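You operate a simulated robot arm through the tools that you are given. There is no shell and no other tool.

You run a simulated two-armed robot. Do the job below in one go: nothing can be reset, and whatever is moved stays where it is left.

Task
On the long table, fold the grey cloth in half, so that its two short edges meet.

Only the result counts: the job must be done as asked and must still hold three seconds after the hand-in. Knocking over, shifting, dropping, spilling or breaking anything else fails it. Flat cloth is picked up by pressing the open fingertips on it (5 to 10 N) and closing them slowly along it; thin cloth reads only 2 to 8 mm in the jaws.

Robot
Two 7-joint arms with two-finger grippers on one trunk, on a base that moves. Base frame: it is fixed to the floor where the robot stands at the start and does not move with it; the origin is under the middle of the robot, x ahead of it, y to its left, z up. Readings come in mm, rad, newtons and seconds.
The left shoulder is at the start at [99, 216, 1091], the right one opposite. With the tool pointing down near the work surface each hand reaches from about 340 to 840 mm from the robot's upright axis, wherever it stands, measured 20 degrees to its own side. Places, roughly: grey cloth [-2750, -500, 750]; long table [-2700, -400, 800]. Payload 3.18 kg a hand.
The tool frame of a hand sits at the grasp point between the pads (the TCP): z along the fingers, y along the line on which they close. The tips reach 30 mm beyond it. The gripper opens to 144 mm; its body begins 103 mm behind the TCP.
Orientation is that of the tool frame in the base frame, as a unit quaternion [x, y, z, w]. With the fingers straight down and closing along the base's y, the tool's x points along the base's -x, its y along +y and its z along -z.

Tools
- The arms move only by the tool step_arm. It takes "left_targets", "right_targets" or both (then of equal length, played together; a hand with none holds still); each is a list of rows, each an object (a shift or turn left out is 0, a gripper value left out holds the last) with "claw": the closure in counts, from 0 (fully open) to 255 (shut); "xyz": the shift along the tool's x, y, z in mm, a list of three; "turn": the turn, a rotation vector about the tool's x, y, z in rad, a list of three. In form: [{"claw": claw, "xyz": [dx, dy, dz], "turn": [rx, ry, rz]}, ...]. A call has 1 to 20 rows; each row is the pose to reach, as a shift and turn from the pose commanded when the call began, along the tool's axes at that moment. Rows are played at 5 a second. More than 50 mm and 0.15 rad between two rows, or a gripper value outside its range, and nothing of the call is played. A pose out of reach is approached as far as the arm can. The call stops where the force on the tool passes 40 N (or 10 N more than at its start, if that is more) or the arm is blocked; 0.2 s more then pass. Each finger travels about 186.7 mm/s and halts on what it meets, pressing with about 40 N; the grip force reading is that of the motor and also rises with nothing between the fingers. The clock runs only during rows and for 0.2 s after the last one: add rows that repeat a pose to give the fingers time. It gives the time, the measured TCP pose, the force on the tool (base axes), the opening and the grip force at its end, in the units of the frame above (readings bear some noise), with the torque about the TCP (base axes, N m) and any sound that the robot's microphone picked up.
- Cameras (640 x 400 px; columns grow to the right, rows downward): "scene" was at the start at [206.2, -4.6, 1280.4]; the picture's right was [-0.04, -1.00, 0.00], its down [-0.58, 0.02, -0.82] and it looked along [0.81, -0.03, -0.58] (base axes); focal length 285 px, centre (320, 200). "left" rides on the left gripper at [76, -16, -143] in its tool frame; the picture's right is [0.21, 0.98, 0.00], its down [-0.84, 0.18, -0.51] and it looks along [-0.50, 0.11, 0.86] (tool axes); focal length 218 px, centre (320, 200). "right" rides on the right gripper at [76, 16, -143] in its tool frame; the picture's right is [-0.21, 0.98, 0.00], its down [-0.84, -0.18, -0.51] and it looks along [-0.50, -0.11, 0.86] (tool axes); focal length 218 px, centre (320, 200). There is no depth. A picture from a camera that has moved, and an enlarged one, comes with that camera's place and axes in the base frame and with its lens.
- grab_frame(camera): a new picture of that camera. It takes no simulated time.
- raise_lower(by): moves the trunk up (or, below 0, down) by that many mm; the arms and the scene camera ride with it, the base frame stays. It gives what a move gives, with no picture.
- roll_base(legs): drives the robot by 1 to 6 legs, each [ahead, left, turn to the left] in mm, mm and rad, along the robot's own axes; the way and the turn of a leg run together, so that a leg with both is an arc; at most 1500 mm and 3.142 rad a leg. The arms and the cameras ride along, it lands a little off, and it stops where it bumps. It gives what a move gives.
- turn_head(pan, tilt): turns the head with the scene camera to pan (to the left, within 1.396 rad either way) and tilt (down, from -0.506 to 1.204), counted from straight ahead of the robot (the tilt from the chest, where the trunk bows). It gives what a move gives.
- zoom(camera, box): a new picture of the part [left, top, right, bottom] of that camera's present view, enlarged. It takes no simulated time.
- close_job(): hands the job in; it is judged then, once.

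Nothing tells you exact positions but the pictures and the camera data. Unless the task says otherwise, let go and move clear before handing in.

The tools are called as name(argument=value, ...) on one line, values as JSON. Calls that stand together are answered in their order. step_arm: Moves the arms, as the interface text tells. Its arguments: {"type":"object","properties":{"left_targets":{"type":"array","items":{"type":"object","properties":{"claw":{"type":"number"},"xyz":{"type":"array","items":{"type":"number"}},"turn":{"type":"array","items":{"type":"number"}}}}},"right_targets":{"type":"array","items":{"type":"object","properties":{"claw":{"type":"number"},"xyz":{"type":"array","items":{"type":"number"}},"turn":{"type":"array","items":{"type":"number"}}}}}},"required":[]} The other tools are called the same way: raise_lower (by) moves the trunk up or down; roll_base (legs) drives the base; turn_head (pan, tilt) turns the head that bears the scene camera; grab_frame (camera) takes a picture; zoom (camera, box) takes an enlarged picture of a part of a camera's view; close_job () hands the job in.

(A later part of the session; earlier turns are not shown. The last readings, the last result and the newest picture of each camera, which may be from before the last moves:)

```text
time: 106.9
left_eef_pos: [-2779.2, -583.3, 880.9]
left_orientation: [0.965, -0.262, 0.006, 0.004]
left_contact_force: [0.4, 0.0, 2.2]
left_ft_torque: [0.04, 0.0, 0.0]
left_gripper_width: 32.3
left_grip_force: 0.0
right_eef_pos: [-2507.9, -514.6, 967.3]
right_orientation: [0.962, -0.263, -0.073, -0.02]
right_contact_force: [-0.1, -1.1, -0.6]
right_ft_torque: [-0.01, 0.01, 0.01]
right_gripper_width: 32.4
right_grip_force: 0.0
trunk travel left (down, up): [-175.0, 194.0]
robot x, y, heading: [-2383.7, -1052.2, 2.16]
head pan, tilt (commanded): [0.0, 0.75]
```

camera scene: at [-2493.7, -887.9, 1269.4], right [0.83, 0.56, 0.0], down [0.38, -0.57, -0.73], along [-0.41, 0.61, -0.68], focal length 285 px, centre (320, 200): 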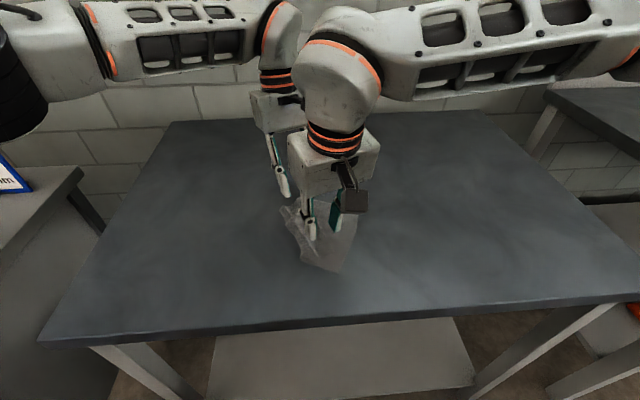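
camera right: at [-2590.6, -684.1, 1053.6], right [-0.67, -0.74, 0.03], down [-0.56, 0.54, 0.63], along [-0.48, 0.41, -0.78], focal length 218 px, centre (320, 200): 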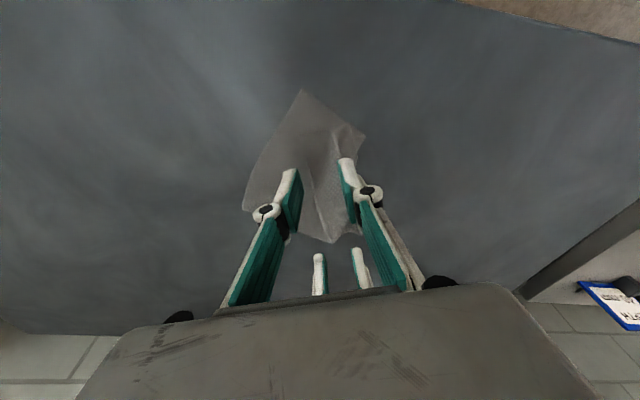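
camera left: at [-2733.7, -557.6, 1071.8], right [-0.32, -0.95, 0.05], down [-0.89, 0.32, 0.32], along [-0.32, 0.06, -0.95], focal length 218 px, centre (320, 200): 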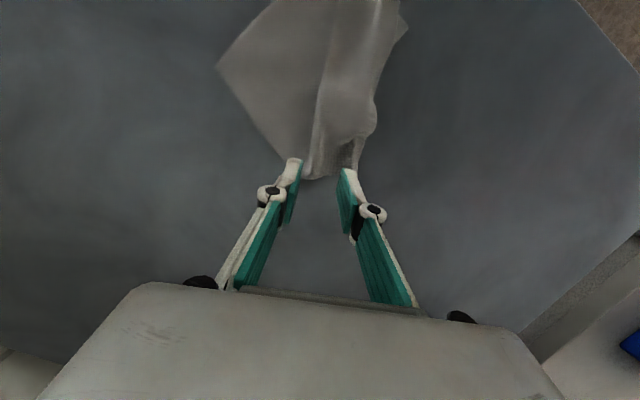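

Light contact. I'll press slightly more and close slowly, stopping at a light hold.

step_arm(left_targets=[{"xyz": [0, 0, 0.6], "claw": 201}, {"xyz": [0, 0, 0.6], "claw": 204}, {"xyz": [0, 0, 0.6], "claw": 207}, {"xyz": [0, 0, 0.6], "claw": 210}, {"xyz": [0, 0, 0.6], "claw": 213}, {"xyz": [0, 0, 0.7], "claw": 216}, {"xyz": [0, 0, 0.7], "claw": 219}, {"xyz": [0, 0, 0.8], "claw": 222}, {"xyz": [0, 0, 0.8], "claw": 225}, {"xyz": [0, 0, 0.9], "claw": 228}, {"xyz": [0, 0, 0.9], "claw": 231}, {"xyz": [0, 0, 1.0], "claw": 234}, {"xyz": [0, 0, 1.0], "claw": 237}, {"xyz": [0, 0, 1.1], "claw": 240}, {"xyz": [0, 0, 1.1], "claw": 243}])

zoom(camera="left", box=[224, 100, 416, 250])

```text
time: 110.1
left_eef_pos: [-2781.7, -581.4, 880.6]
left_orientation: [0.965, -0.262, 0.007, 0.005]
left_contact_force: [-0.4, -0.2, 0.2]
left_ft_torque: [0.01, 0.03, -0.01]
left_gripper_width: 9.6
left_grip_force: 2.8
right_eef_pos: [-2507.5, -515.9, 965.3]
right_orientation: [0.962, -0.264, -0.072, -0.021]
right_contact_force: [-0.8, 1.2, 0.3]
right_ft_torque: [0.0, 0.01, 0.02]
right_gripper_width: 32.4
right_grip_force: 0.1
trunk travel left (down, up): [-175.0, 194.0]
robot x, y, heading: [-2380.1, -1049.1, 2.162]
head pan, tilt (commanded): [0.0, 0.75]
```

```text
2.67 times, centred on (320, 175) of left
camera zoom: at [-2709.2, -605.0, 1023.2], right [-0.32, -0.95, 0.01], down [-0.82, 0.28, 0.5], along [-0.47, 0.15, -0.87], focal length 582 px, centre (320, 267)
```

zoom: 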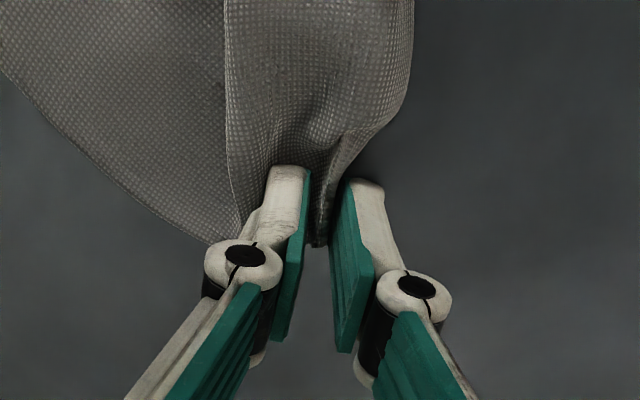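

Cloth stands between the pads at 9.6 mm with a light 2.8 N squeeze. I'll nudge to 246 and try lifting with this gentle hold.

step_arm(left_targets=[{"xyz": [0, 0, 0], "claw": 246}, {"xyz": [0, 0, -8]}, {"xyz": [0, 0, -18]}, {"xyz": [0, 0, -30]}, {"xyz": [0, 0, -30]}])

zoom(camera="left", box=[224, 60, 416, 240])

zoom(camera="scene", box=[256, 160, 384, 280])

```text
time: 111.3
left_eef_pos: [-2780.6, -582.4, 908.6]
left_orientation: [0.965, -0.262, 0.007, 0.006]
left_contact_force: [0.0, 0.4, -0.4]
left_ft_torque: [-0.01, 0.02, -0.04]
left_gripper_width: 5.0
left_grip_force: 0.0
right_eef_pos: [-2507.6, -513.9, 966.0]
right_orientation: [0.962, -0.262, -0.072, -0.019]
right_contact_force: [0.7, -0.8, -0.5]
right_ft_torque: [-0.02, 0.0, 0.02]
right_gripper_width: 32.4
right_grip_force: 0.1
trunk travel left (down, up): [-175.0, 194.0]
robot x, y, heading: [-2384.2, -1054.9, 2.162]
head pan, tilt (commanded): [0.0, 0.75]
```

```text
2.22 times, centred on (320, 150) of left
camera zoom: at [-2709.0, -604.2, 1053.0], right [-0.32, -0.95, 0.01], down [-0.82, 0.28, 0.5], along [-0.47, 0.15, -0.87], focal length 485 px, centre (320, 311)
```

zoom: 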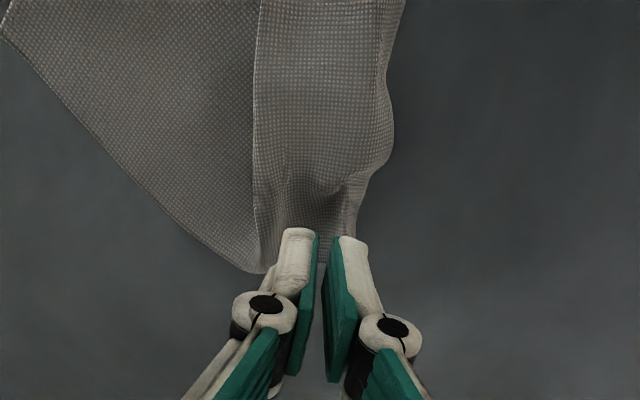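

```text
3.33 times, centred on (320, 220) of scene
camera zoom: at [-2494.1, -887.2, 1269.0], right [0.83, 0.56, 0.0], down [0.38, -0.57, -0.73], along [-0.41, 0.61, -0.68], focal length 950 px, centre (320, 133)
```

zoom: 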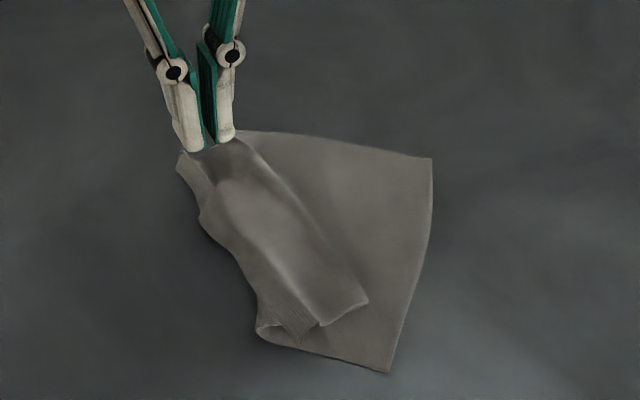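

The light hold slipped, so a firmer squeeze is needed, combined with lifting right away so the tips don't feed cloth against the table. I'll reopen over the same corner and check.

step_arm(left_targets=[{"xyz": [0, 0, 0], "claw": 225}, {"xyz": [0, 0, 5], "claw": 198}, {"xyz": [0, 0, 12]}, {"xyz": [0, 0, 20]}, {"xyz": [0, 0, 24]}, {"xyz": [0, 0, 24]}])

zoom(camera="left", box=[224, 100, 416, 250])

```text
time: 112.7
left_eef_pos: [-2782.0, -582.6, 886.0]
left_orientation: [0.965, -0.262, 0.007, 0.005]
left_contact_force: [0.0, 0.9, 0.7]
left_ft_torque: [-0.01, -0.04, -0.02]
left_gripper_width: 32.3
left_grip_force: 0.0
right_eef_pos: [-2507.7, -514.2, 966.3]
right_orientation: [0.962, -0.263, -0.073, -0.02]
right_contact_force: [-0.3, 0.5, -1.0]
right_ft_torque: [0.01, -0.01, 0.01]
right_gripper_width: 32.1
right_grip_force: 0.0
trunk travel left (down, up): [-175.0, 194.0]
robot x, y, heading: [-2382.2, -1053.0, 2.158]
head pan, tilt (commanded): [0.0, 0.75]
```

```text
2.67 times, centred on (320, 175) of left
camera zoom: at [-2709.5, -605.3, 1028.9], right [-0.32, -0.95, 0.01], down [-0.82, 0.28, 0.5], along [-0.47, 0.15, -0.87], focal length 582 px, centre (320, 267)
```

zoom: 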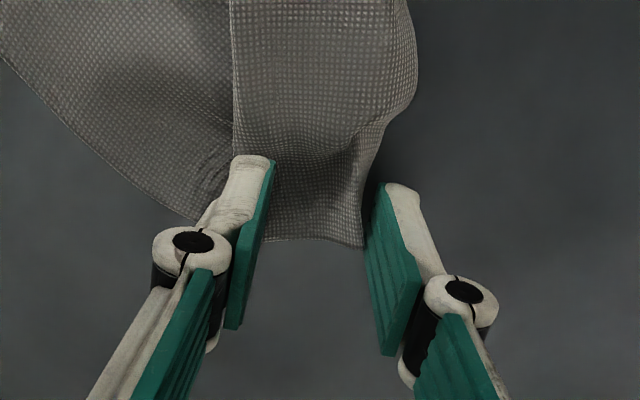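

The far-left corner is again between the jaws. I'll shift 3 mm outward and lower to contact.

step_arm(left_targets=[{"xyz": [0, 3, 0]}, {"xyz": [0, 3, 2]}, {"xyz": [0, 3, 4]}, {"xyz": [0, 3, 5.8]}, {"xyz": [0, 3, 5.8]}])

```text
time: 113.9
left_eef_pos: [-2781.5, -585.2, 881.2]
left_orientation: [0.965, -0.262, 0.006, 0.003]
left_contact_force: [-0.5, 1.0, 6.6]
left_ft_torque: [0.14, -0.03, -0.02]
left_gripper_width: 31.7
left_grip_force: 0.0
right_eef_pos: [-2506.7, -514.6, 967.1]
right_orientation: [0.962, -0.262, -0.073, -0.021]
right_contact_force: [-0.2, -0.1, 0.2]
right_ft_torque: [-0.05, 0.0, 0.01]
right_gripper_width: 32.5
right_grip_force: 0.0
trunk travel left (down, up): [-175.0, 194.0]
robot x, y, heading: [-2380.4, -1053.3, 2.164]
head pan, tilt (commanded): [0.0, 0.75]
```

Pressing at 6.6 N. I'll close slowly and start lifting just as the pads clamp.

step_arm(left_targets=[{"xyz": [0, 0, 0], "claw": 202}, {"xyz": [0, 0, 0], "claw": 206}, {"xyz": [0, 0, 0], "claw": 210}, {"xyz": [0, 0, 0.1], "claw": 214}, {"xyz": [0, 0, 0.2], "claw": 218}, {"xyz": [0, 0, 0.3], "claw": 222}, {"xyz": [0, 0, 0.3], "claw": 226}, {"xyz": [0, 0, 0.4], "claw": 230}, {"xyz": [0, 0, 0.4], "claw": 234}, {"xyz": [0, 0, 0.5], "claw": 238}, {"xyz": [0, 0, 0.5], "claw": 242}, {"xyz": [0, 0, 0.5], "claw": 246}, {"xyz": [0, 0, 0.5], "claw": 250}, {"xyz": [0, 0, -1], "claw": 252}, {"xyz": [0, 0, -5], "claw": 252}, {"xyz": [0, 0, -12], "claw": 252}, {"xyz": [0, 0, -20], "claw": 252}, {"xyz": [0, 0, -30], "claw": 252}])

zoom(camera="left", box=[224, 60, 416, 240])

zoom(camera="scene", box=[256, 160, 384, 280])

```text
time: 117.7
left_eef_pos: [-2782.5, -585.0, 911.7]
left_orientation: [0.965, -0.262, 0.006, 0.003]
left_contact_force: [-0.2, -1.8, 2.0]
left_ft_torque: [0.08, -0.02, 0.02]
left_gripper_width: 4.4
left_grip_force: 45.4
right_eef_pos: [-2506.8, -515.1, 966.4]
right_orientation: [0.962, -0.263, -0.072, -0.02]
right_contact_force: [-0.1, 0.1, 0.2]
right_ft_torque: [0.03, -0.01, -0.01]
right_gripper_width: 32.1
right_grip_force: 0.0
trunk travel left (down, up): [-175.0, 194.0]
robot x, y, heading: [-2383.4, -1053.3, 2.16]
head pan, tilt (commanded): [0.0, 0.75]
```

```text
2.22 times, centred on (320, 150) of left
camera zoom: at [-2711.0, -607.6, 1054.3], right [-0.32, -0.95, 0.01], down [-0.82, 0.28, 0.5], along [-0.47, 0.15, -0.87], focal length 485 px, centre (320, 311)
```

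zoom: 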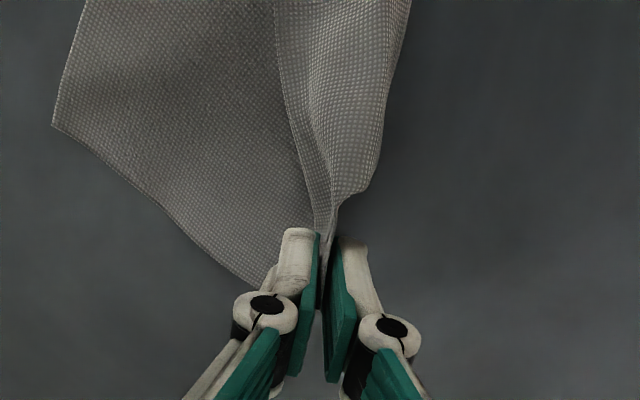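

```text
3.33 times, centred on (320, 220) of scene
camera zoom: at [-2493.5, -887.6, 1269.3], right [0.83, 0.56, 0.0], down [0.38, -0.57, -0.73], along [-0.41, 0.61, -0.68], focal length 950 px, centre (320, 133)
```

zoom: 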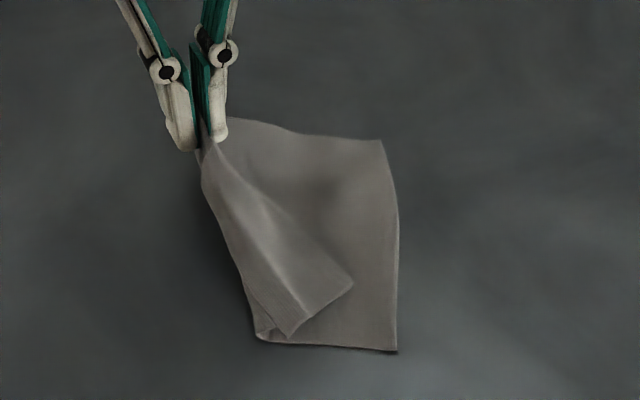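

The far-left corner is held. I'll now pull it outward (left) and up to peel the tuck and open the pleat.

step_arm(left_targets=[{"xyz": [0, 12, -12]}, {"xyz": [3, 26, -22]}, {"xyz": [6, 42, -30]}, {"xyz": [10, 58, -35]}, {"xyz": [15, 75, -38]}, {"xyz": [15, 90, -38]}])

zoom(camera="scene", box=[236, 160, 384, 280])

grab_frame(camera="left")

```text
time: 119.1
left_eef_pos: [-2815.1, -670.7, 949.0]
left_orientation: [0.965, -0.262, 0.006, 0.004]
left_contact_force: [-1.3, -0.4, 8.0]
left_ft_torque: [0.04, 0.05, -0.02]
left_gripper_width: 0.3
left_grip_force: 33.5
right_eef_pos: [-2506.5, -514.0, 966.5]
right_orientation: [0.962, -0.263, -0.072, -0.019]
right_contact_force: [0.3, -0.4, -0.5]
right_ft_torque: [0.0, 0.01, -0.02]
right_gripper_width: 32.5
right_grip_force: 0.0
trunk travel left (down, up): [-175.0, 194.0]
robot x, y, heading: [-2382.4, -1053.8, 2.163]
head pan, tilt (commanded): [0.0, 0.75]
```

```text
3.33 times, centred on (310, 220) of scene
camera zoom: at [-2493.9, -887.7, 1269.2], right [0.83, 0.56, 0.0], down [0.38, -0.57, -0.73], along [-0.41, 0.61, -0.68], focal length 950 px, centre (353, 133)
```

zoom: 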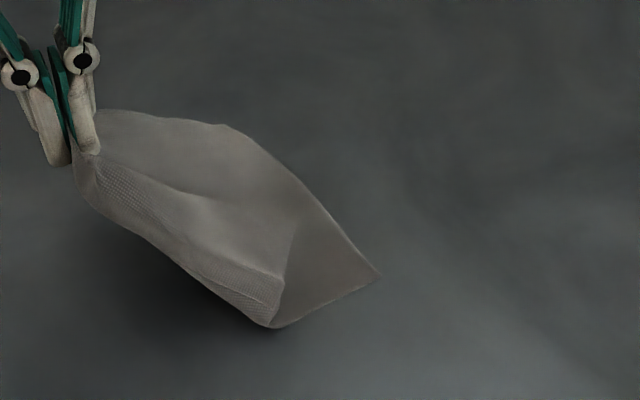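

```text
taken
camera left: at [-2744.3, -692.9, 1092.9], right [-0.32, -0.95, 0.01], down [-0.82, 0.28, 0.5], along [-0.47, 0.15, -0.87], focal length 218 px, centre (320, 200)
```

left: 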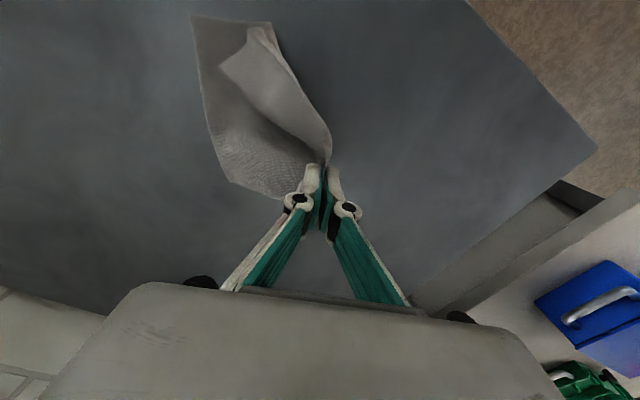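

The whole cloth slid along instead of opening. I'll use the trunk to lift it by this corner completely off the table so that gravity opens the pleat and the tuck.

raise_lower(by=150)

grab_frame(camera="scene")

grab_frame(camera="left")

grab_frame(camera="right")

```text
time: 120.8
left_eef_pos: [-2815.8, -669.0, 1098.9]
left_orientation: [0.965, -0.262, 0.007, 0.006]
left_contact_force: [-0.7, 0.0, -3.1]
left_ft_torque: [-0.02, -0.02, 0.01]
left_gripper_width: 2.8
left_grip_force: 29.8
right_eef_pos: [-2505.7, -514.7, 1115.8]
right_orientation: [0.962, -0.263, -0.073, -0.02]
right_contact_force: [0.1, -0.3, 0.0]
right_ft_torque: [-0.01, 0.0, 0.01]
right_gripper_width: 32.0
right_grip_force: 0.2
trunk travel left (down, up): [-325.0, 44.0]
robot x, y, heading: [-2382.4, -1054.4, 2.159]
head pan, tilt (commanded): [0.0, 0.75]
```

```text
taken
camera scene: at [-2450.8, -951.6, 1424.8], right [0.83, 0.56, 0.0], down [0.38, -0.57, -0.73], along [-0.41, 0.61, -0.68], focal length 285 px, centre (320, 200)
```

scene: 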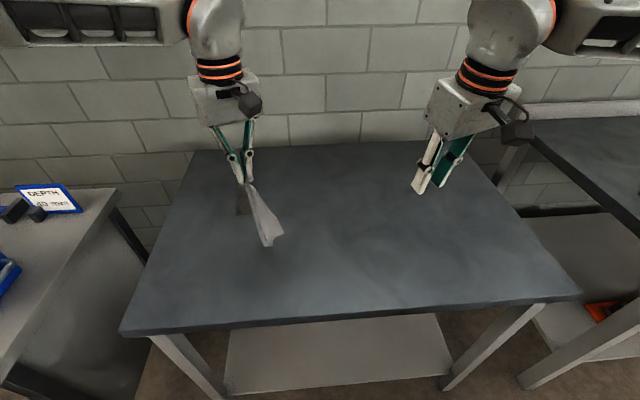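

```text
taken
camera left: at [-2744.1, -691.7, 1241.5], right [-0.32, -0.95, 0.01], down [-0.82, 0.28, 0.49], along [-0.47, 0.15, -0.87], focal length 218 px, centre (320, 200)
```

left: 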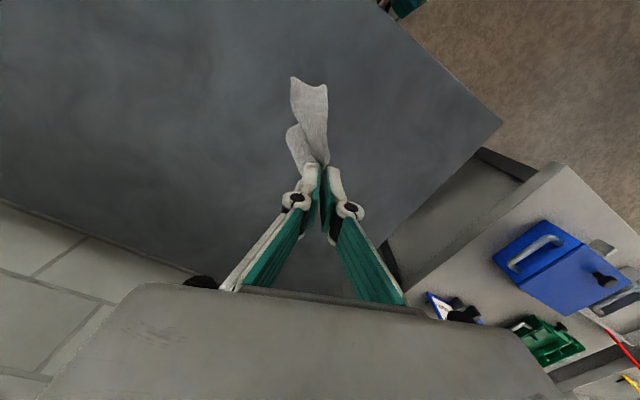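

```text
taken
camera right: at [-2432.7, -577.5, 1243.7], right [-0.68, -0.74, 0.03], down [-0.56, 0.54, 0.63], along [-0.48, 0.41, -0.78], focal length 218 px, centre (320, 200)
```

right: 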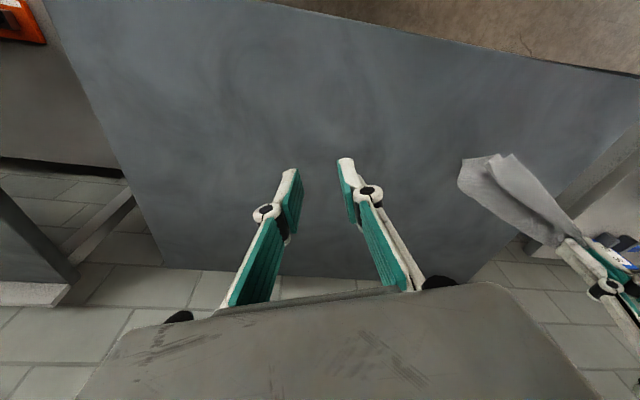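

The cloth hangs in the air from its corner. I'll zoom in to see whether it has opened.

zoom(camera="scene", box=[200, 150, 312, 260])

zoom(camera="left", box=[250, 60, 378, 200])

zoom(camera="right", box=[440, 130, 600, 270])

```text
3.64 times, centred on (256, 205) of scene
camera zoom: at [-2450.8, -951.6, 1424.8], right [0.83, 0.56, 0.0], down [0.38, -0.57, -0.73], along [-0.41, 0.61, -0.68], focal length 1036 px, centre (553, 182)
```

zoom: 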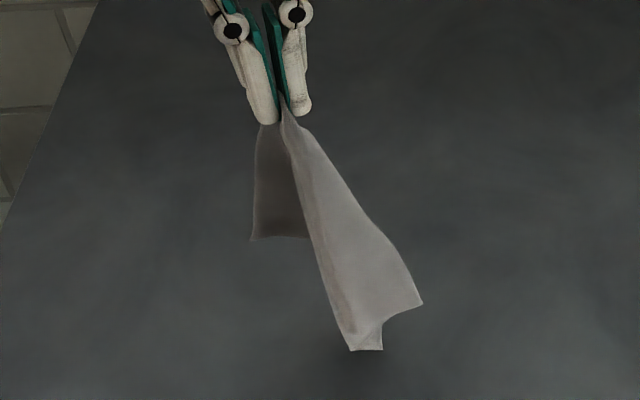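

```text
2.86 times, centred on (314, 130) of left
camera zoom: at [-2744.1, -691.7, 1241.5], right [-0.32, -0.95, 0.01], down [-0.82, 0.28, 0.49], along [-0.47, 0.15, -0.87], focal length 624 px, centre (337, 400)
```

zoom: 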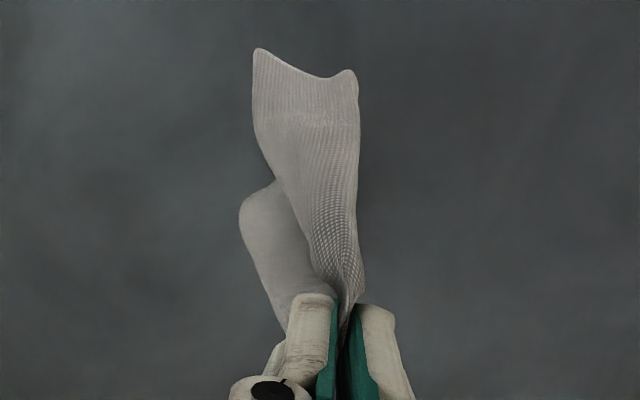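

```text
2.86 times, centred on (520, 200) of right
camera zoom: at [-2432.7, -577.5, 1243.7], right [-0.68, -0.74, 0.03], down [-0.56, 0.54, 0.63], along [-0.48, 0.41, -0.78], focal length 624 px, centre (-251, 200)
```

zoom: 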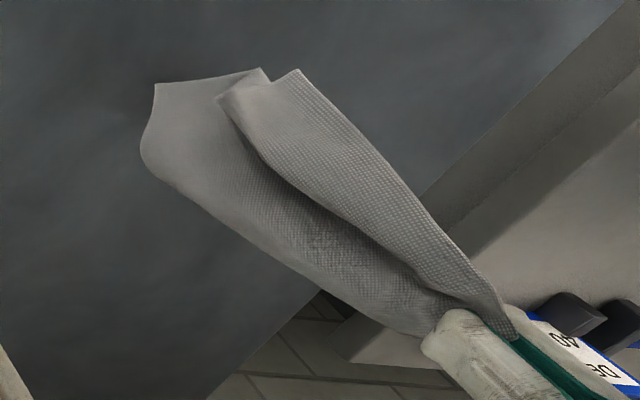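

Hanging free, the pleat and the tuck have opened: one wing points right (far-right corner) and the other back-left. I'll move the right hand out of the way, then carry the cloth to the near-right side while turning it so that I can lay it out along its diagonal.

step_arm(right_targets=[{"xyz": [12, -28, -2]}, {"xyz": [24, -56, -4]}, {"xyz": [38, -86, -6]}, {"xyz": [55, -117, -8]}])

step_arm(left_targets=[{"xyz": [20, -22, 0], "turn": [0, 0, -0.12]}, {"xyz": [40, -44, 0], "turn": [0, 0, -0.24]}, {"xyz": [60, -66, 0], "turn": [0, 0, -0.36]}, {"xyz": [80, -88, 0], "turn": [0, 0, -0.48]}, {"xyz": [100, -110, 0], "turn": [0, 0, -0.6]}, {"xyz": [120, -132, 0], "turn": [0, 0, -0.72]}, {"xyz": [140, -154, 0], "turn": [0, 0, -0.84]}, {"xyz": [159, -176, 0], "turn": [0, 0, -0.96]}, {"xyz": [159, -176, 0], "turn": [0, 0, -0.96]}])

grab_frame(camera="scene")

grab_frame(camera="left")

```text
time: 121.8
left_eef_pos: [-2810.2, -671.2, 1101.8]
left_orientation: [0.965, -0.264, 0.005, 0.004]
left_contact_force: [1.5, 0.6, 2.6]
left_ft_torque: [-0.03, 0.16, 0.01]
left_gripper_width: 0.3
left_grip_force: 33.5
right_eef_pos: [-2409.9, -473.9, 1097.5]
right_orientation: [0.958, -0.274, -0.07, -0.04]
right_contact_force: [0.1, -0.4, 0.5]
right_ft_torque: [0.01, 0.11, 0.02]
right_gripper_width: 32.3
right_grip_force: 0.0
right hand out of reach, approached as far as the arm can: row 2, 3, 4
trunk travel left (down, up): [-325.0, 44.0]
robot x, y, heading: [-2383.4, -1052.5, 2.163]
head pan, tilt (commanded): [0.0, 0.75]
```

```text
time: 123.8
left_eef_pos: [-2589.8, -598.9, 1100.5]
left_orientation: [0.977, 0.214, 0.004, 0.008]
left_contact_force: [0.4, 0.2, -1.9]
left_ft_torque: [0.01, 0.01, -0.01]
left_gripper_width: 4.9
left_grip_force: 33.5
right_eef_pos: [-2415.2, -472.7, 1097.0]
right_orientation: [0.959, -0.273, -0.068, -0.04]
right_contact_force: [-0.5, 0.2, 0.4]
right_ft_torque: [0.04, 0.01, -0.03]
right_gripper_width: 32.4
right_grip_force: 0.0
trunk travel left (down, up): [-325.0, 44.0]
robot x, y, heading: [-2382.0, -1055.7, 2.162]
head pan, tilt (commanded): [0.0, 0.75]
```

```text
taken
camera scene: at [-2451.6, -952.3, 1425.0], right [0.83, 0.56, 0.0], down [0.38, -0.57, -0.73], along [-0.41, 0.61, -0.68], focal length 285 px, centre (320, 200)
```

scene: 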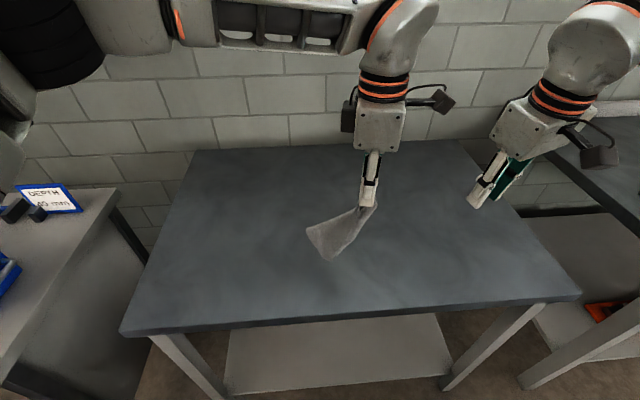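

```text
taken
camera left: at [-2529.7, -549.3, 1242.9], right [0.6, -0.8, 0.02], down [-0.7, -0.51, 0.51], along [-0.4, -0.31, -0.86], focal length 218 px, centre (320, 200)
```

left: 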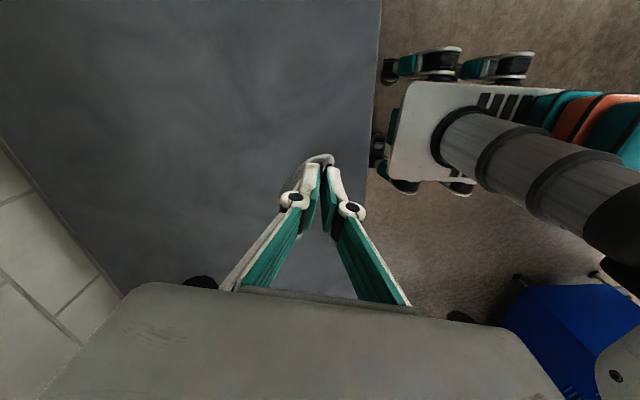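

I'll zoom in to see the cloth's present shape before laying it down.

zoom(camera="scene", box=[290, 180, 402, 280])

grab_frame(camera="right")

```text
4.00 times, centred on (346, 230) of scene
camera zoom: at [-2451.6, -952.3, 1425.0], right [0.83, 0.56, 0.0], down [0.38, -0.57, -0.73], along [-0.41, 0.61, -0.68], focal length 1140 px, centre (216, 80)
```

zoom: 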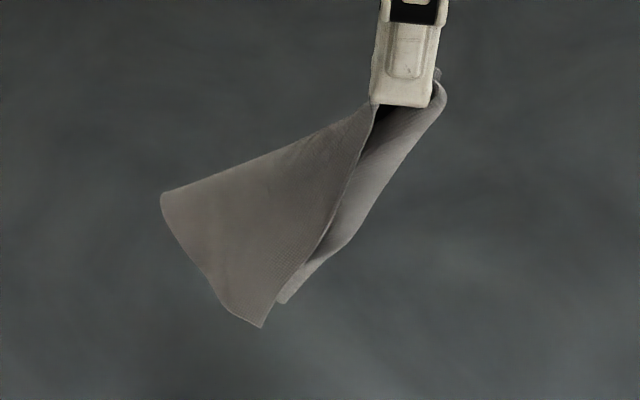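

```text
taken
camera right: at [-2344.6, -542.7, 1223.8], right [-0.69, -0.72, -0.01], down [-0.56, 0.53, 0.64], along [-0.45, 0.45, -0.77], focal length 218 px, centre (320, 200)
```

right: 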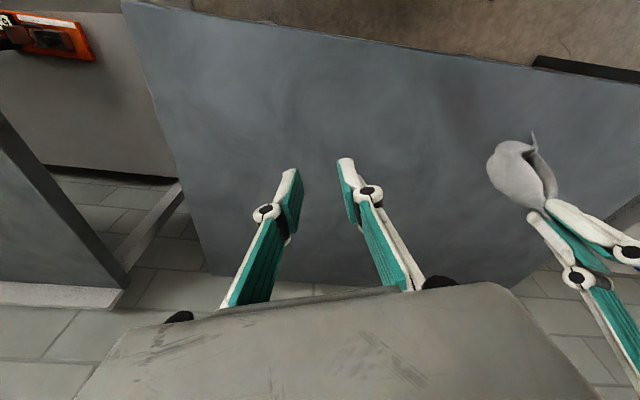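

The cloth is still swinging from the move. I'll pause briefly and look again.

step_arm(left_targets=[{"xyz": [0, 0, 0]}, {"xyz": [0, 0, 0]}, {"xyz": [0, 0, 0]}])

zoom(camera="scene", box=[290, 180, 450, 300])

```text
time: 124.6
left_eef_pos: [-2589.6, -598.3, 1100.2]
left_orientation: [0.977, 0.213, 0.003, 0.008]
left_contact_force: [0.5, 0.4, -0.9]
left_ft_torque: [-0.02, 0.03, 0.0]
left_gripper_width: 4.3
left_grip_force: 31.2
right_eef_pos: [-2414.2, -472.1, 1096.8]
right_orientation: [0.958, -0.275, -0.068, -0.04]
right_contact_force: [-0.7, 0.0, 0.8]
right_ft_torque: [-0.02, -0.02, 0.0]
right_gripper_width: 32.6
right_grip_force: 0.1
trunk travel left (down, up): [-325.0, 44.0]
robot x, y, heading: [-2383.5, -1051.0, 2.165]
head pan, tilt (commanded): [0.0, 0.75]
```

```text
3.33 times, centred on (370, 240) of scene
camera zoom: at [-2450.8, -952.0, 1425.0], right [0.83, 0.56, 0.0], down [0.38, -0.57, -0.73], along [-0.41, 0.61, -0.68], focal length 950 px, centre (153, 67)
```

zoom: 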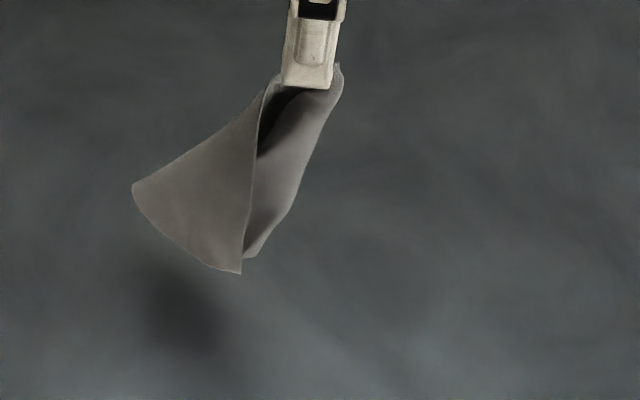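

The cloth hangs as an open cone whose hollow side faces near-right, so I'll lay it by lowering while moving toward far-left, which should let its wings fall open.

step_arm(left_targets=[{"xyz": [0, 0, 25]}, {"xyz": [0, 0, 50]}, {"xyz": [-15, -8, 75]}, {"xyz": [-35, -20, 100]}, {"xyz": [-60, -34, 125]}, {"xyz": [-88, -50, 148]}, {"xyz": [-116, -66, 168]}, {"xyz": [-144, -82, 190]}, {"xyz": [-165, -93, 205]}, {"xyz": [-174, -98.6, 214]}])

zoom(camera="scene", box=[230, 160, 406, 280])

```text
time: 126.8
left_eef_pos: [-2785.9, -583.9, 882.7]
left_orientation: [0.977, 0.212, 0.003, 0.008]
left_contact_force: [-0.4, -0.6, 1.2]
left_ft_torque: [0.0, -0.03, 0.03]
left_gripper_width: 0.2
left_grip_force: 33.0
right_eef_pos: [-2414.6, -472.4, 1095.9]
right_orientation: [0.959, -0.274, -0.068, -0.039]
right_contact_force: [-0.4, 0.1, 1.1]
right_ft_torque: [0.0, 0.0, 0.03]
right_gripper_width: 32.1
right_grip_force: 0.0
trunk travel left (down, up): [-325.0, 44.0]
robot x, y, heading: [-2378.7, -1056.4, 2.161]
head pan, tilt (commanded): [0.0, 0.75]
```

```text
3.33 times, centred on (318, 220) of scene
camera zoom: at [-2450.9, -951.7, 1425.0], right [0.83, 0.56, 0.0], down [0.38, -0.57, -0.73], along [-0.41, 0.61, -0.68], focal length 950 px, centre (327, 133)
```

zoom: 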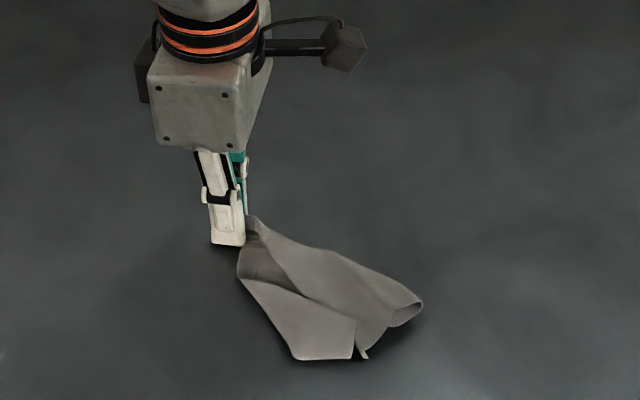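

The cloth is down but still folded on itself. I'll open the jaws and lift clear to see how it settles.

step_arm(left_targets=[{"claw": 245}, {"claw": 230}, {"claw": 205}, {"claw": 170}, {"claw": 130}, {"xyz": [0, 0, -10], "claw": 130}, {"xyz": [0, 0, -35]}, {"xyz": [0, 0, -70]}, {"xyz": [-40, 0, -90]}, {"xyz": [-85, 0, -100]}])

zoom(camera="scene", box=[230, 170, 390, 280])

grab_frame(camera="scene")

```text
time: 129.0
left_eef_pos: [-2863.0, -618.7, 984.0]
left_orientation: [0.977, 0.213, 0.004, 0.007]
left_contact_force: [-0.1, 0.2, 0.7]
left_ft_torque: [0.01, 0.01, 0.0]
left_gripper_width: 70.7
left_grip_force: 0.0
right_eef_pos: [-2413.7, -474.1, 1095.8]
right_orientation: [0.958, -0.275, -0.069, -0.04]
right_contact_force: [-0.2, 0.0, 0.9]
right_ft_torque: [-0.01, -0.03, -0.01]
right_gripper_width: 32.3
right_grip_force: 0.1
trunk travel left (down, up): [-325.0, 44.0]
robot x, y, heading: [-2382.1, -1050.6, 2.159]
head pan, tilt (commanded): [0.0, 0.75]
```

```text
3.64 times, centred on (310, 225) of scene
camera zoom: at [-2451.3, -952.5, 1425.0], right [0.83, 0.56, 0.0], down [0.38, -0.57, -0.73], along [-0.41, 0.61, -0.68], focal length 1036 px, centre (356, 109)
```

zoom: 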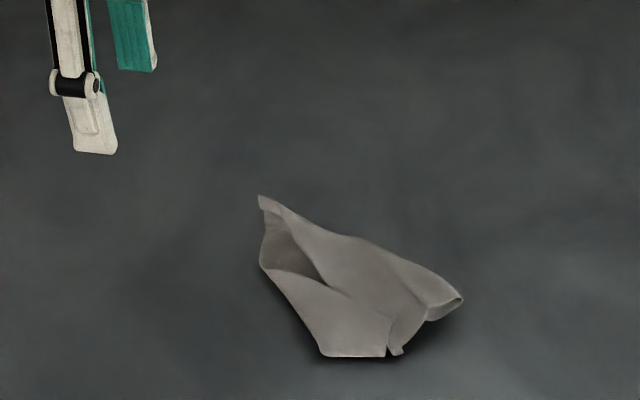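

```text
taken
camera scene: at [-2451.3, -952.5, 1425.0], right [0.83, 0.56, 0.0], down [0.38, -0.57, -0.73], along [-0.41, 0.61, -0.68], focal length 285 px, centre (320, 200)
```

scene: 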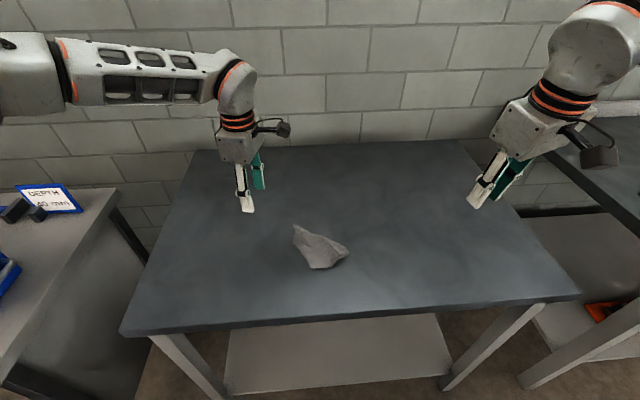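

The cloth has landed crumpled in a narrow shape. I'll take closer views to see which parts can be pulled apart.

zoom(camera="scene", box=[284, 215, 364, 275])

grab_frame(camera="left")

grab_frame(camera="right")

```text
6.67 times, centred on (324, 245) of scene
camera zoom: at [-2451.3, -952.5, 1425.0], right [0.83, 0.56, 0.0], down [0.38, -0.57, -0.73], along [-0.41, 0.61, -0.68], focal length 1899 px, centre (293, -100)
```

zoom: 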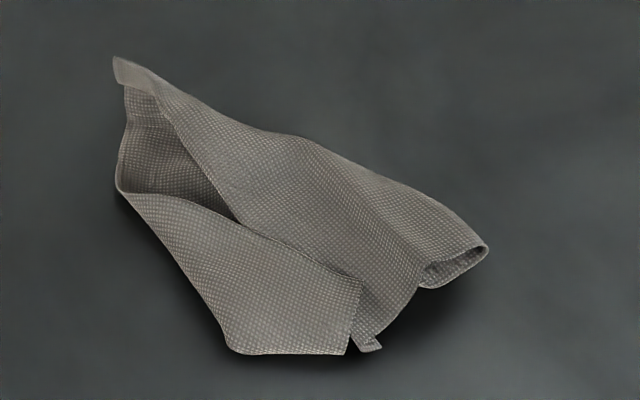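

```text
taken
camera left: at [-2804.1, -569.6, 1125.7], right [0.6, -0.8, 0.02], down [-0.7, -0.51, 0.51], along [-0.4, -0.31, -0.86], focal length 218 px, centre (320, 200)
```

left: 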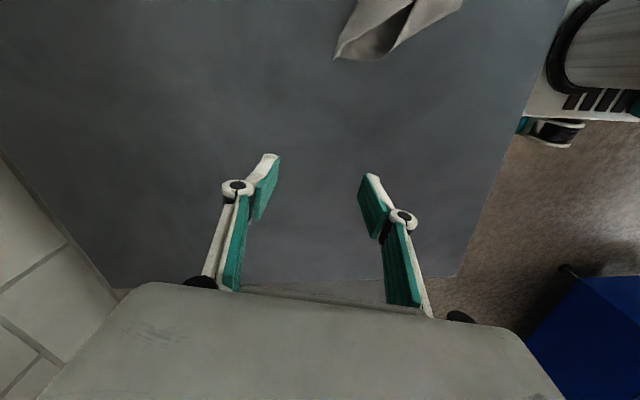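

```text
taken
camera right: at [-2344.3, -543.0, 1223.9], right [-0.69, -0.72, -0.01], down [-0.56, 0.53, 0.64], along [-0.45, 0.45, -0.77], focal length 218 px, centre (320, 200)
```

right: 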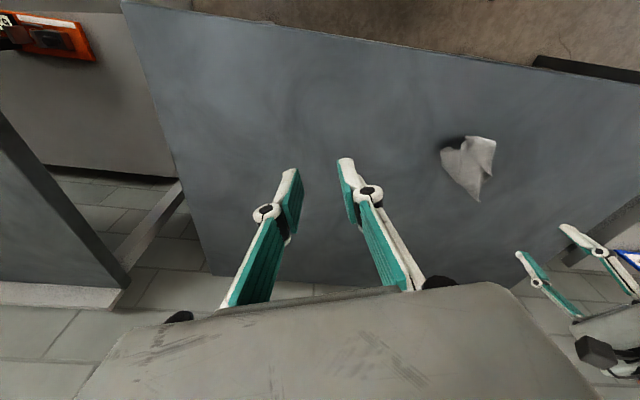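

The near-left corner appears to lie on top near (531, −22), with the far-left tip at (639, 74). I'll bring the right hand upright near the front so its camera gives a better view from above.

step_arm(right_targets=[{"xyz": [-4.5, 34, 8], "turn": [0.004, 0.02, 0.06]}, {"xyz": [-9, 68, 16], "turn": [0.009, 0.042, 0.12]}, {"xyz": [-13.5, 102, 26], "turn": [0.013, 0.063, 0.18]}, {"xyz": [-18, 136, 40], "turn": [0.018, 0.084, 0.24]}, {"xyz": [-22.5, 170, 55], "turn": [0.022, 0.105, 0.3]}, {"xyz": [-27, 204, 72], "turn": [0.027, 0.126, 0.36]}, {"xyz": [-31.5, 237.4, 91.8], "turn": [0.0315, 0.1478, 0.419]}, {"xyz": [-31.5, 237.4, 91.8], "turn": [0.0315, 0.1478, 0.419], "claw": 60}])

grab_frame(camera="right")

```text
time: 130.8
left_eef_pos: [-2863.7, -618.0, 983.7]
left_orientation: [0.977, 0.214, 0.003, 0.008]
left_contact_force: [0.4, 0.1, 1.4]
left_ft_torque: [0.02, -0.02, -0.02]
left_gripper_width: 70.5
left_grip_force: 0.1
right_eef_pos: [-2572.6, -656.8, 1010.2]
right_orientation: [0.888, -0.459, 0.0, -0.001]
right_contact_force: [-0.5, 0.6, 0.1]
right_ft_torque: [-0.03, 0.04, -0.03]
right_gripper_width: 110.0
right_grip_force: 0.0
trunk travel left (down, up): [-325.0, 44.0]
robot x, y, heading: [-2382.4, -1052.2, 2.154]
head pan, tilt (commanded): [0.0, 0.75]
```

```text
taken
camera right: at [-2542.6, -727.7, 1152.0], right [-0.92, -0.39, 0.0], down [-0.34, 0.79, 0.51], along [-0.2, 0.47, -0.86], focal length 218 px, centre (320, 200)
```

right: 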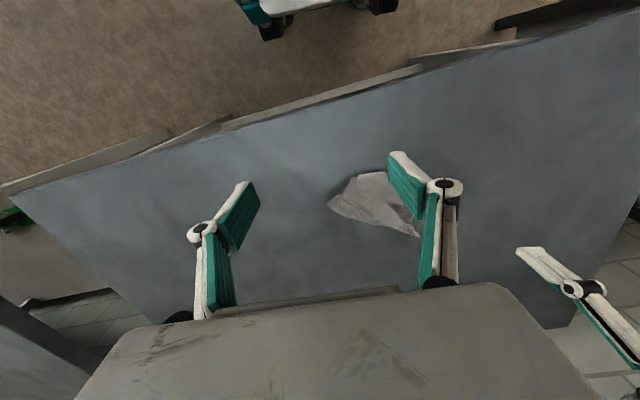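

zoom(camera="right", box=[310, 150, 438, 250])

```text
4.00 times, centred on (374, 200) of right
camera zoom: at [-2542.6, -727.7, 1152.0], right [-0.92, -0.39, 0.0], down [-0.34, 0.79, 0.51], along [-0.2, 0.47, -0.86], focal length 873 px, centre (104, 200)
```

zoom: 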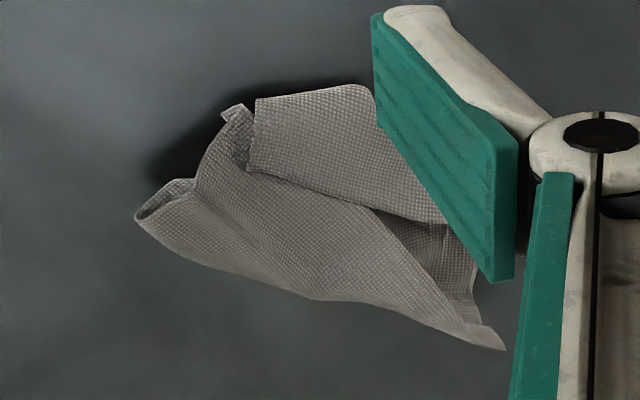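

One true corner of the cloth (I take it as the near-left one) lies on top at about (524, −23), and the short edge runs from it to the far-left tip at (639, 74). I'll use the right hand to pick that corner up and unfold it toward near-left; first I hover over it.

step_arm(right_targets=[{"xyz": [-15, 10, 15], "turn": [0, 0, 0.1], "claw": 130}, {"xyz": [-33, 22, 35], "turn": [0, 0, 0.2], "claw": 190}, {"xyz": [-52, 35, 55], "turn": [0, 0, 0.31], "claw": 202}, {"xyz": [-71, 48, 78], "turn": [0, 0, 0.42]}, {"xyz": [-89, 60, 100], "turn": [0, 0, 0.52]}, {"xyz": [-89, 60, 108], "turn": [0, 0, 0.52]}, {"xyz": [-89, 60, 108], "turn": [0, 0, 0.52]}])

zoom(camera="right", box=[224, 100, 416, 250])

zoom(camera="scene", box=[270, 200, 382, 280])

```text
time: 132.4
left_eef_pos: [-2864.5, -618.3, 984.1]
left_orientation: [0.977, 0.214, 0.004, 0.008]
left_contact_force: [0.1, 0.3, 0.0]
left_ft_torque: [0.0, 0.0, 0.01]
left_gripper_width: 70.6
left_grip_force: 0.0
right_eef_pos: [-2674.5, -617.1, 902.4]
right_orientation: [0.741, -0.671, 0.0, 0.0]
right_contact_force: [0.4, 0.7, -0.9]
right_ft_torque: [0.04, -0.03, 0.0]
right_gripper_width: 29.9
right_grip_force: 0.0
trunk travel left (down, up): [-325.0, 44.0]
robot x, y, heading: [-2380.6, -1053.9, 2.162]
head pan, tilt (commanded): [0.0, 0.75]
```

```text
2.67 times, centred on (320, 175) of right
camera zoom: at [-2684.7, -695.0, 1044.3], right [-0.99, 0.11, 0.0], down [0.1, 0.86, 0.51], along [0.06, 0.5, -0.86], focal length 582 px, centre (320, 267)
```

zoom: 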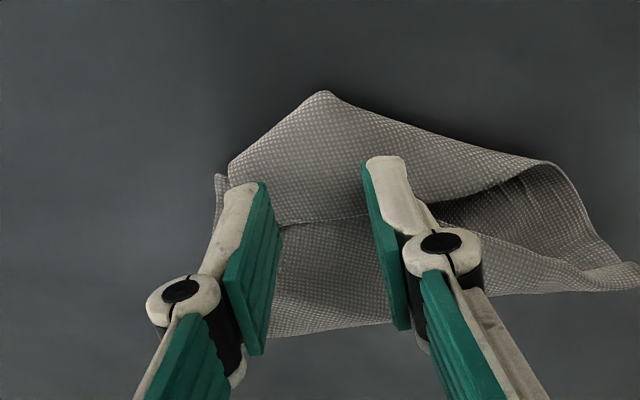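

```text
5.00 times, centred on (326, 240) of scene
camera zoom: at [-2451.0, -951.9, 1425.0], right [0.83, 0.56, 0.0], down [0.38, -0.57, -0.73], along [-0.41, 0.61, -0.68], focal length 1424 px, centre (290, 0)
```

zoom: 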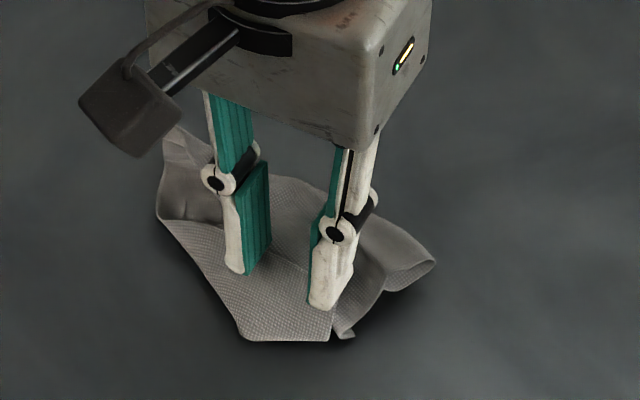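

The fingers straddle the flap's corner well. I'll shift 5 mm nearer and lower gently until contact.

step_arm(right_targets=[{"xyz": [5, 0, 6]}, {"xyz": [5, 0, 11]}, {"xyz": [5, 0, 14]}, {"xyz": [5, 0, 16]}, {"xyz": [5, 0, 16]}])

```text
time: 133.6
left_eef_pos: [-2863.5, -617.5, 984.4]
left_orientation: [0.977, 0.213, 0.004, 0.008]
left_contact_force: [0.0, -0.2, 1.0]
left_ft_torque: [0.02, -0.05, 0.01]
left_gripper_width: 70.5
left_grip_force: 0.1
right_eef_pos: [-2675.4, -622.4, 886.5]
right_orientation: [0.741, -0.672, 0.0, 0.0]
right_contact_force: [-1.4, 0.4, 1.4]
right_ft_torque: [0.03, 0.04, 0.0]
right_gripper_width: 29.8
right_grip_force: 0.0
trunk travel left (down, up): [-325.0, 44.0]
robot x, y, heading: [-2380.3, -1055.1, 2.165]
head pan, tilt (commanded): [0.0, 0.75]
```

step_arm(right_targets=[{"xyz": [0, 0, 1.5]}, {"xyz": [0, 0, 3]}, {"xyz": [0, 0, 3]}])

```text
time: 134.4
left_eef_pos: [-2863.4, -618.1, 983.8]
left_orientation: [0.977, 0.214, 0.003, 0.007]
left_contact_force: [0.0, 0.5, -0.3]
left_ft_torque: [-0.01, -0.01, -0.03]
left_gripper_width: 70.5
left_grip_force: 0.2
right_eef_pos: [-2673.3, -621.5, 884.9]
right_orientation: [0.741, -0.671, 0.0, 0.0]
right_contact_force: [-1.0, -0.4, 0.8]
right_ft_torque: [-0.02, 0.05, 0.01]
right_gripper_width: 29.8
right_grip_force: 0.0
trunk travel left (down, up): [-325.0, 44.0]
robot x, y, heading: [-2381.7, -1052.2, 2.168]
head pan, tilt (commanded): [0.0, 0.75]
```

step_arm(right_targets=[{"xyz": [0, 0, 1]}, {"xyz": [0, 0, 2]}, {"xyz": [0, 0, 2]}])

zoom(camera="right", box=[224, 100, 416, 250])

```text
time: 135.2
left_eef_pos: [-2863.4, -619.2, 983.4]
left_orientation: [0.977, 0.213, 0.003, 0.007]
left_contact_force: [0.4, 0.1, 0.3]
left_ft_torque: [0.01, 0.0, 0.0]
left_gripper_width: 70.5
left_grip_force: 0.1
right_eef_pos: [-2674.3, -622.5, 881.5]
right_orientation: [0.74, -0.672, 0.0, 0.001]
right_contact_force: [-0.5, -0.6, 3.3]
right_ft_torque: [0.02, 0.03, -0.01]
right_gripper_width: 29.9
right_grip_force: 0.0
trunk travel left (down, up): [-325.0, 44.0]
robot x, y, heading: [-2380.9, -1053.3, 2.163]
head pan, tilt (commanded): [0.0, 0.75]
```

```text
2.67 times, centred on (320, 175) of right
camera zoom: at [-2683.5, -700.0, 1023.4], right [-0.99, 0.11, 0.0], down [0.1, 0.86, 0.51], along [0.06, 0.5, -0.86], focal length 582 px, centre (320, 267)
```

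zoom: 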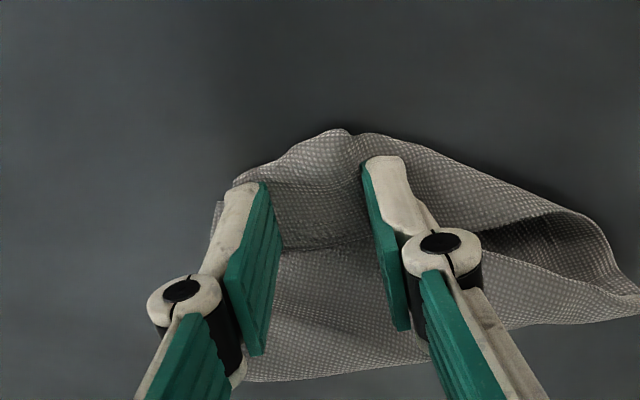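

Contact at 3.3 N. I'll close and lift right as it clamps.

step_arm(right_targets=[{"xyz": [0, 0, 0.2], "claw": 206}, {"xyz": [0, 0, 0.2], "claw": 210}, {"xyz": [0, 0, 0.2], "claw": 214}, {"xyz": [0, 0, 0.2], "claw": 218}, {"xyz": [0, 0, 0.3], "claw": 222}, {"xyz": [0, 0, 0.3], "claw": 226}, {"xyz": [0, 0, 0.3], "claw": 230}, {"xyz": [0, 0, 0.3], "claw": 234}, {"xyz": [0, 0, 0.3], "claw": 238}, {"xyz": [0, 0, 0.3], "claw": 242}, {"xyz": [0, 0, 0.3], "claw": 246}, {"xyz": [0, 0, 0], "claw": 250}, {"xyz": [0, 0, -2], "claw": 252}, {"xyz": [0, 0, -7], "claw": 252}, {"xyz": [0, 0, -15], "claw": 252}, {"xyz": [0, 0, -25], "claw": 252}, {"xyz": [0, 0, -36], "claw": 252}])

zoom(camera="right", box=[224, 80, 416, 230])

zoom(camera="scene", box=[270, 200, 382, 280])

```text
time: 138.8
left_eef_pos: [-2863.9, -616.8, 982.8]
left_orientation: [0.977, 0.213, 0.004, 0.007]
left_contact_force: [0.6, -0.8, -0.3]
left_ft_torque: [0.01, -0.02, 0.02]
left_gripper_width: 70.5
left_grip_force: 0.1
right_eef_pos: [-2673.9, -621.9, 918.7]
right_orientation: [0.74, -0.672, 0.0, 0.0]
right_contact_force: [1.0, -0.2, -2.1]
right_ft_torque: [-0.02, 0.01, 0.04]
right_gripper_width: 1.1
right_grip_force: 29.0
trunk travel left (down, up): [-325.0, 44.0]
robot x, y, heading: [-2383.2, -1055.3, 2.157]
head pan, tilt (commanded): [0.0, 0.75]
```

```text
2.67 times, centred on (320, 155) of right
camera zoom: at [-2683.2, -699.9, 1059.3], right [-0.99, 0.11, 0.0], down [0.1, 0.86, 0.51], along [0.06, 0.5, -0.86], focal length 582 px, centre (320, 320)
```

zoom: 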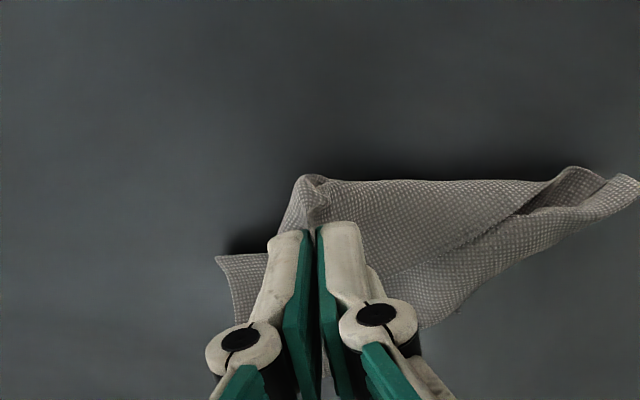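

```text
5.00 times, centred on (326, 240) of scene
camera zoom: at [-2450.7, -952.1, 1425.0], right [0.83, 0.56, 0.0], down [0.38, -0.57, -0.73], along [-0.41, 0.61, -0.68], focal length 1424 px, centre (290, 0)
```

zoom: 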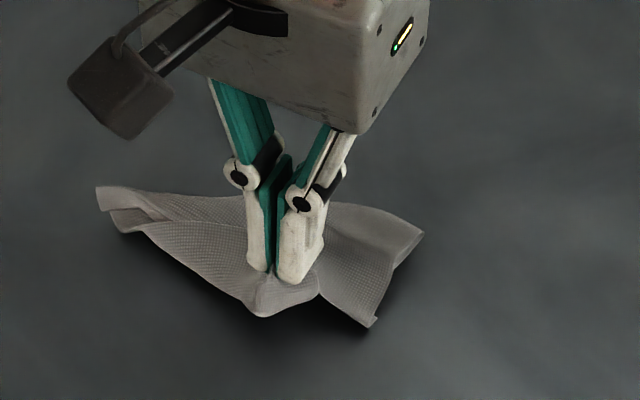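

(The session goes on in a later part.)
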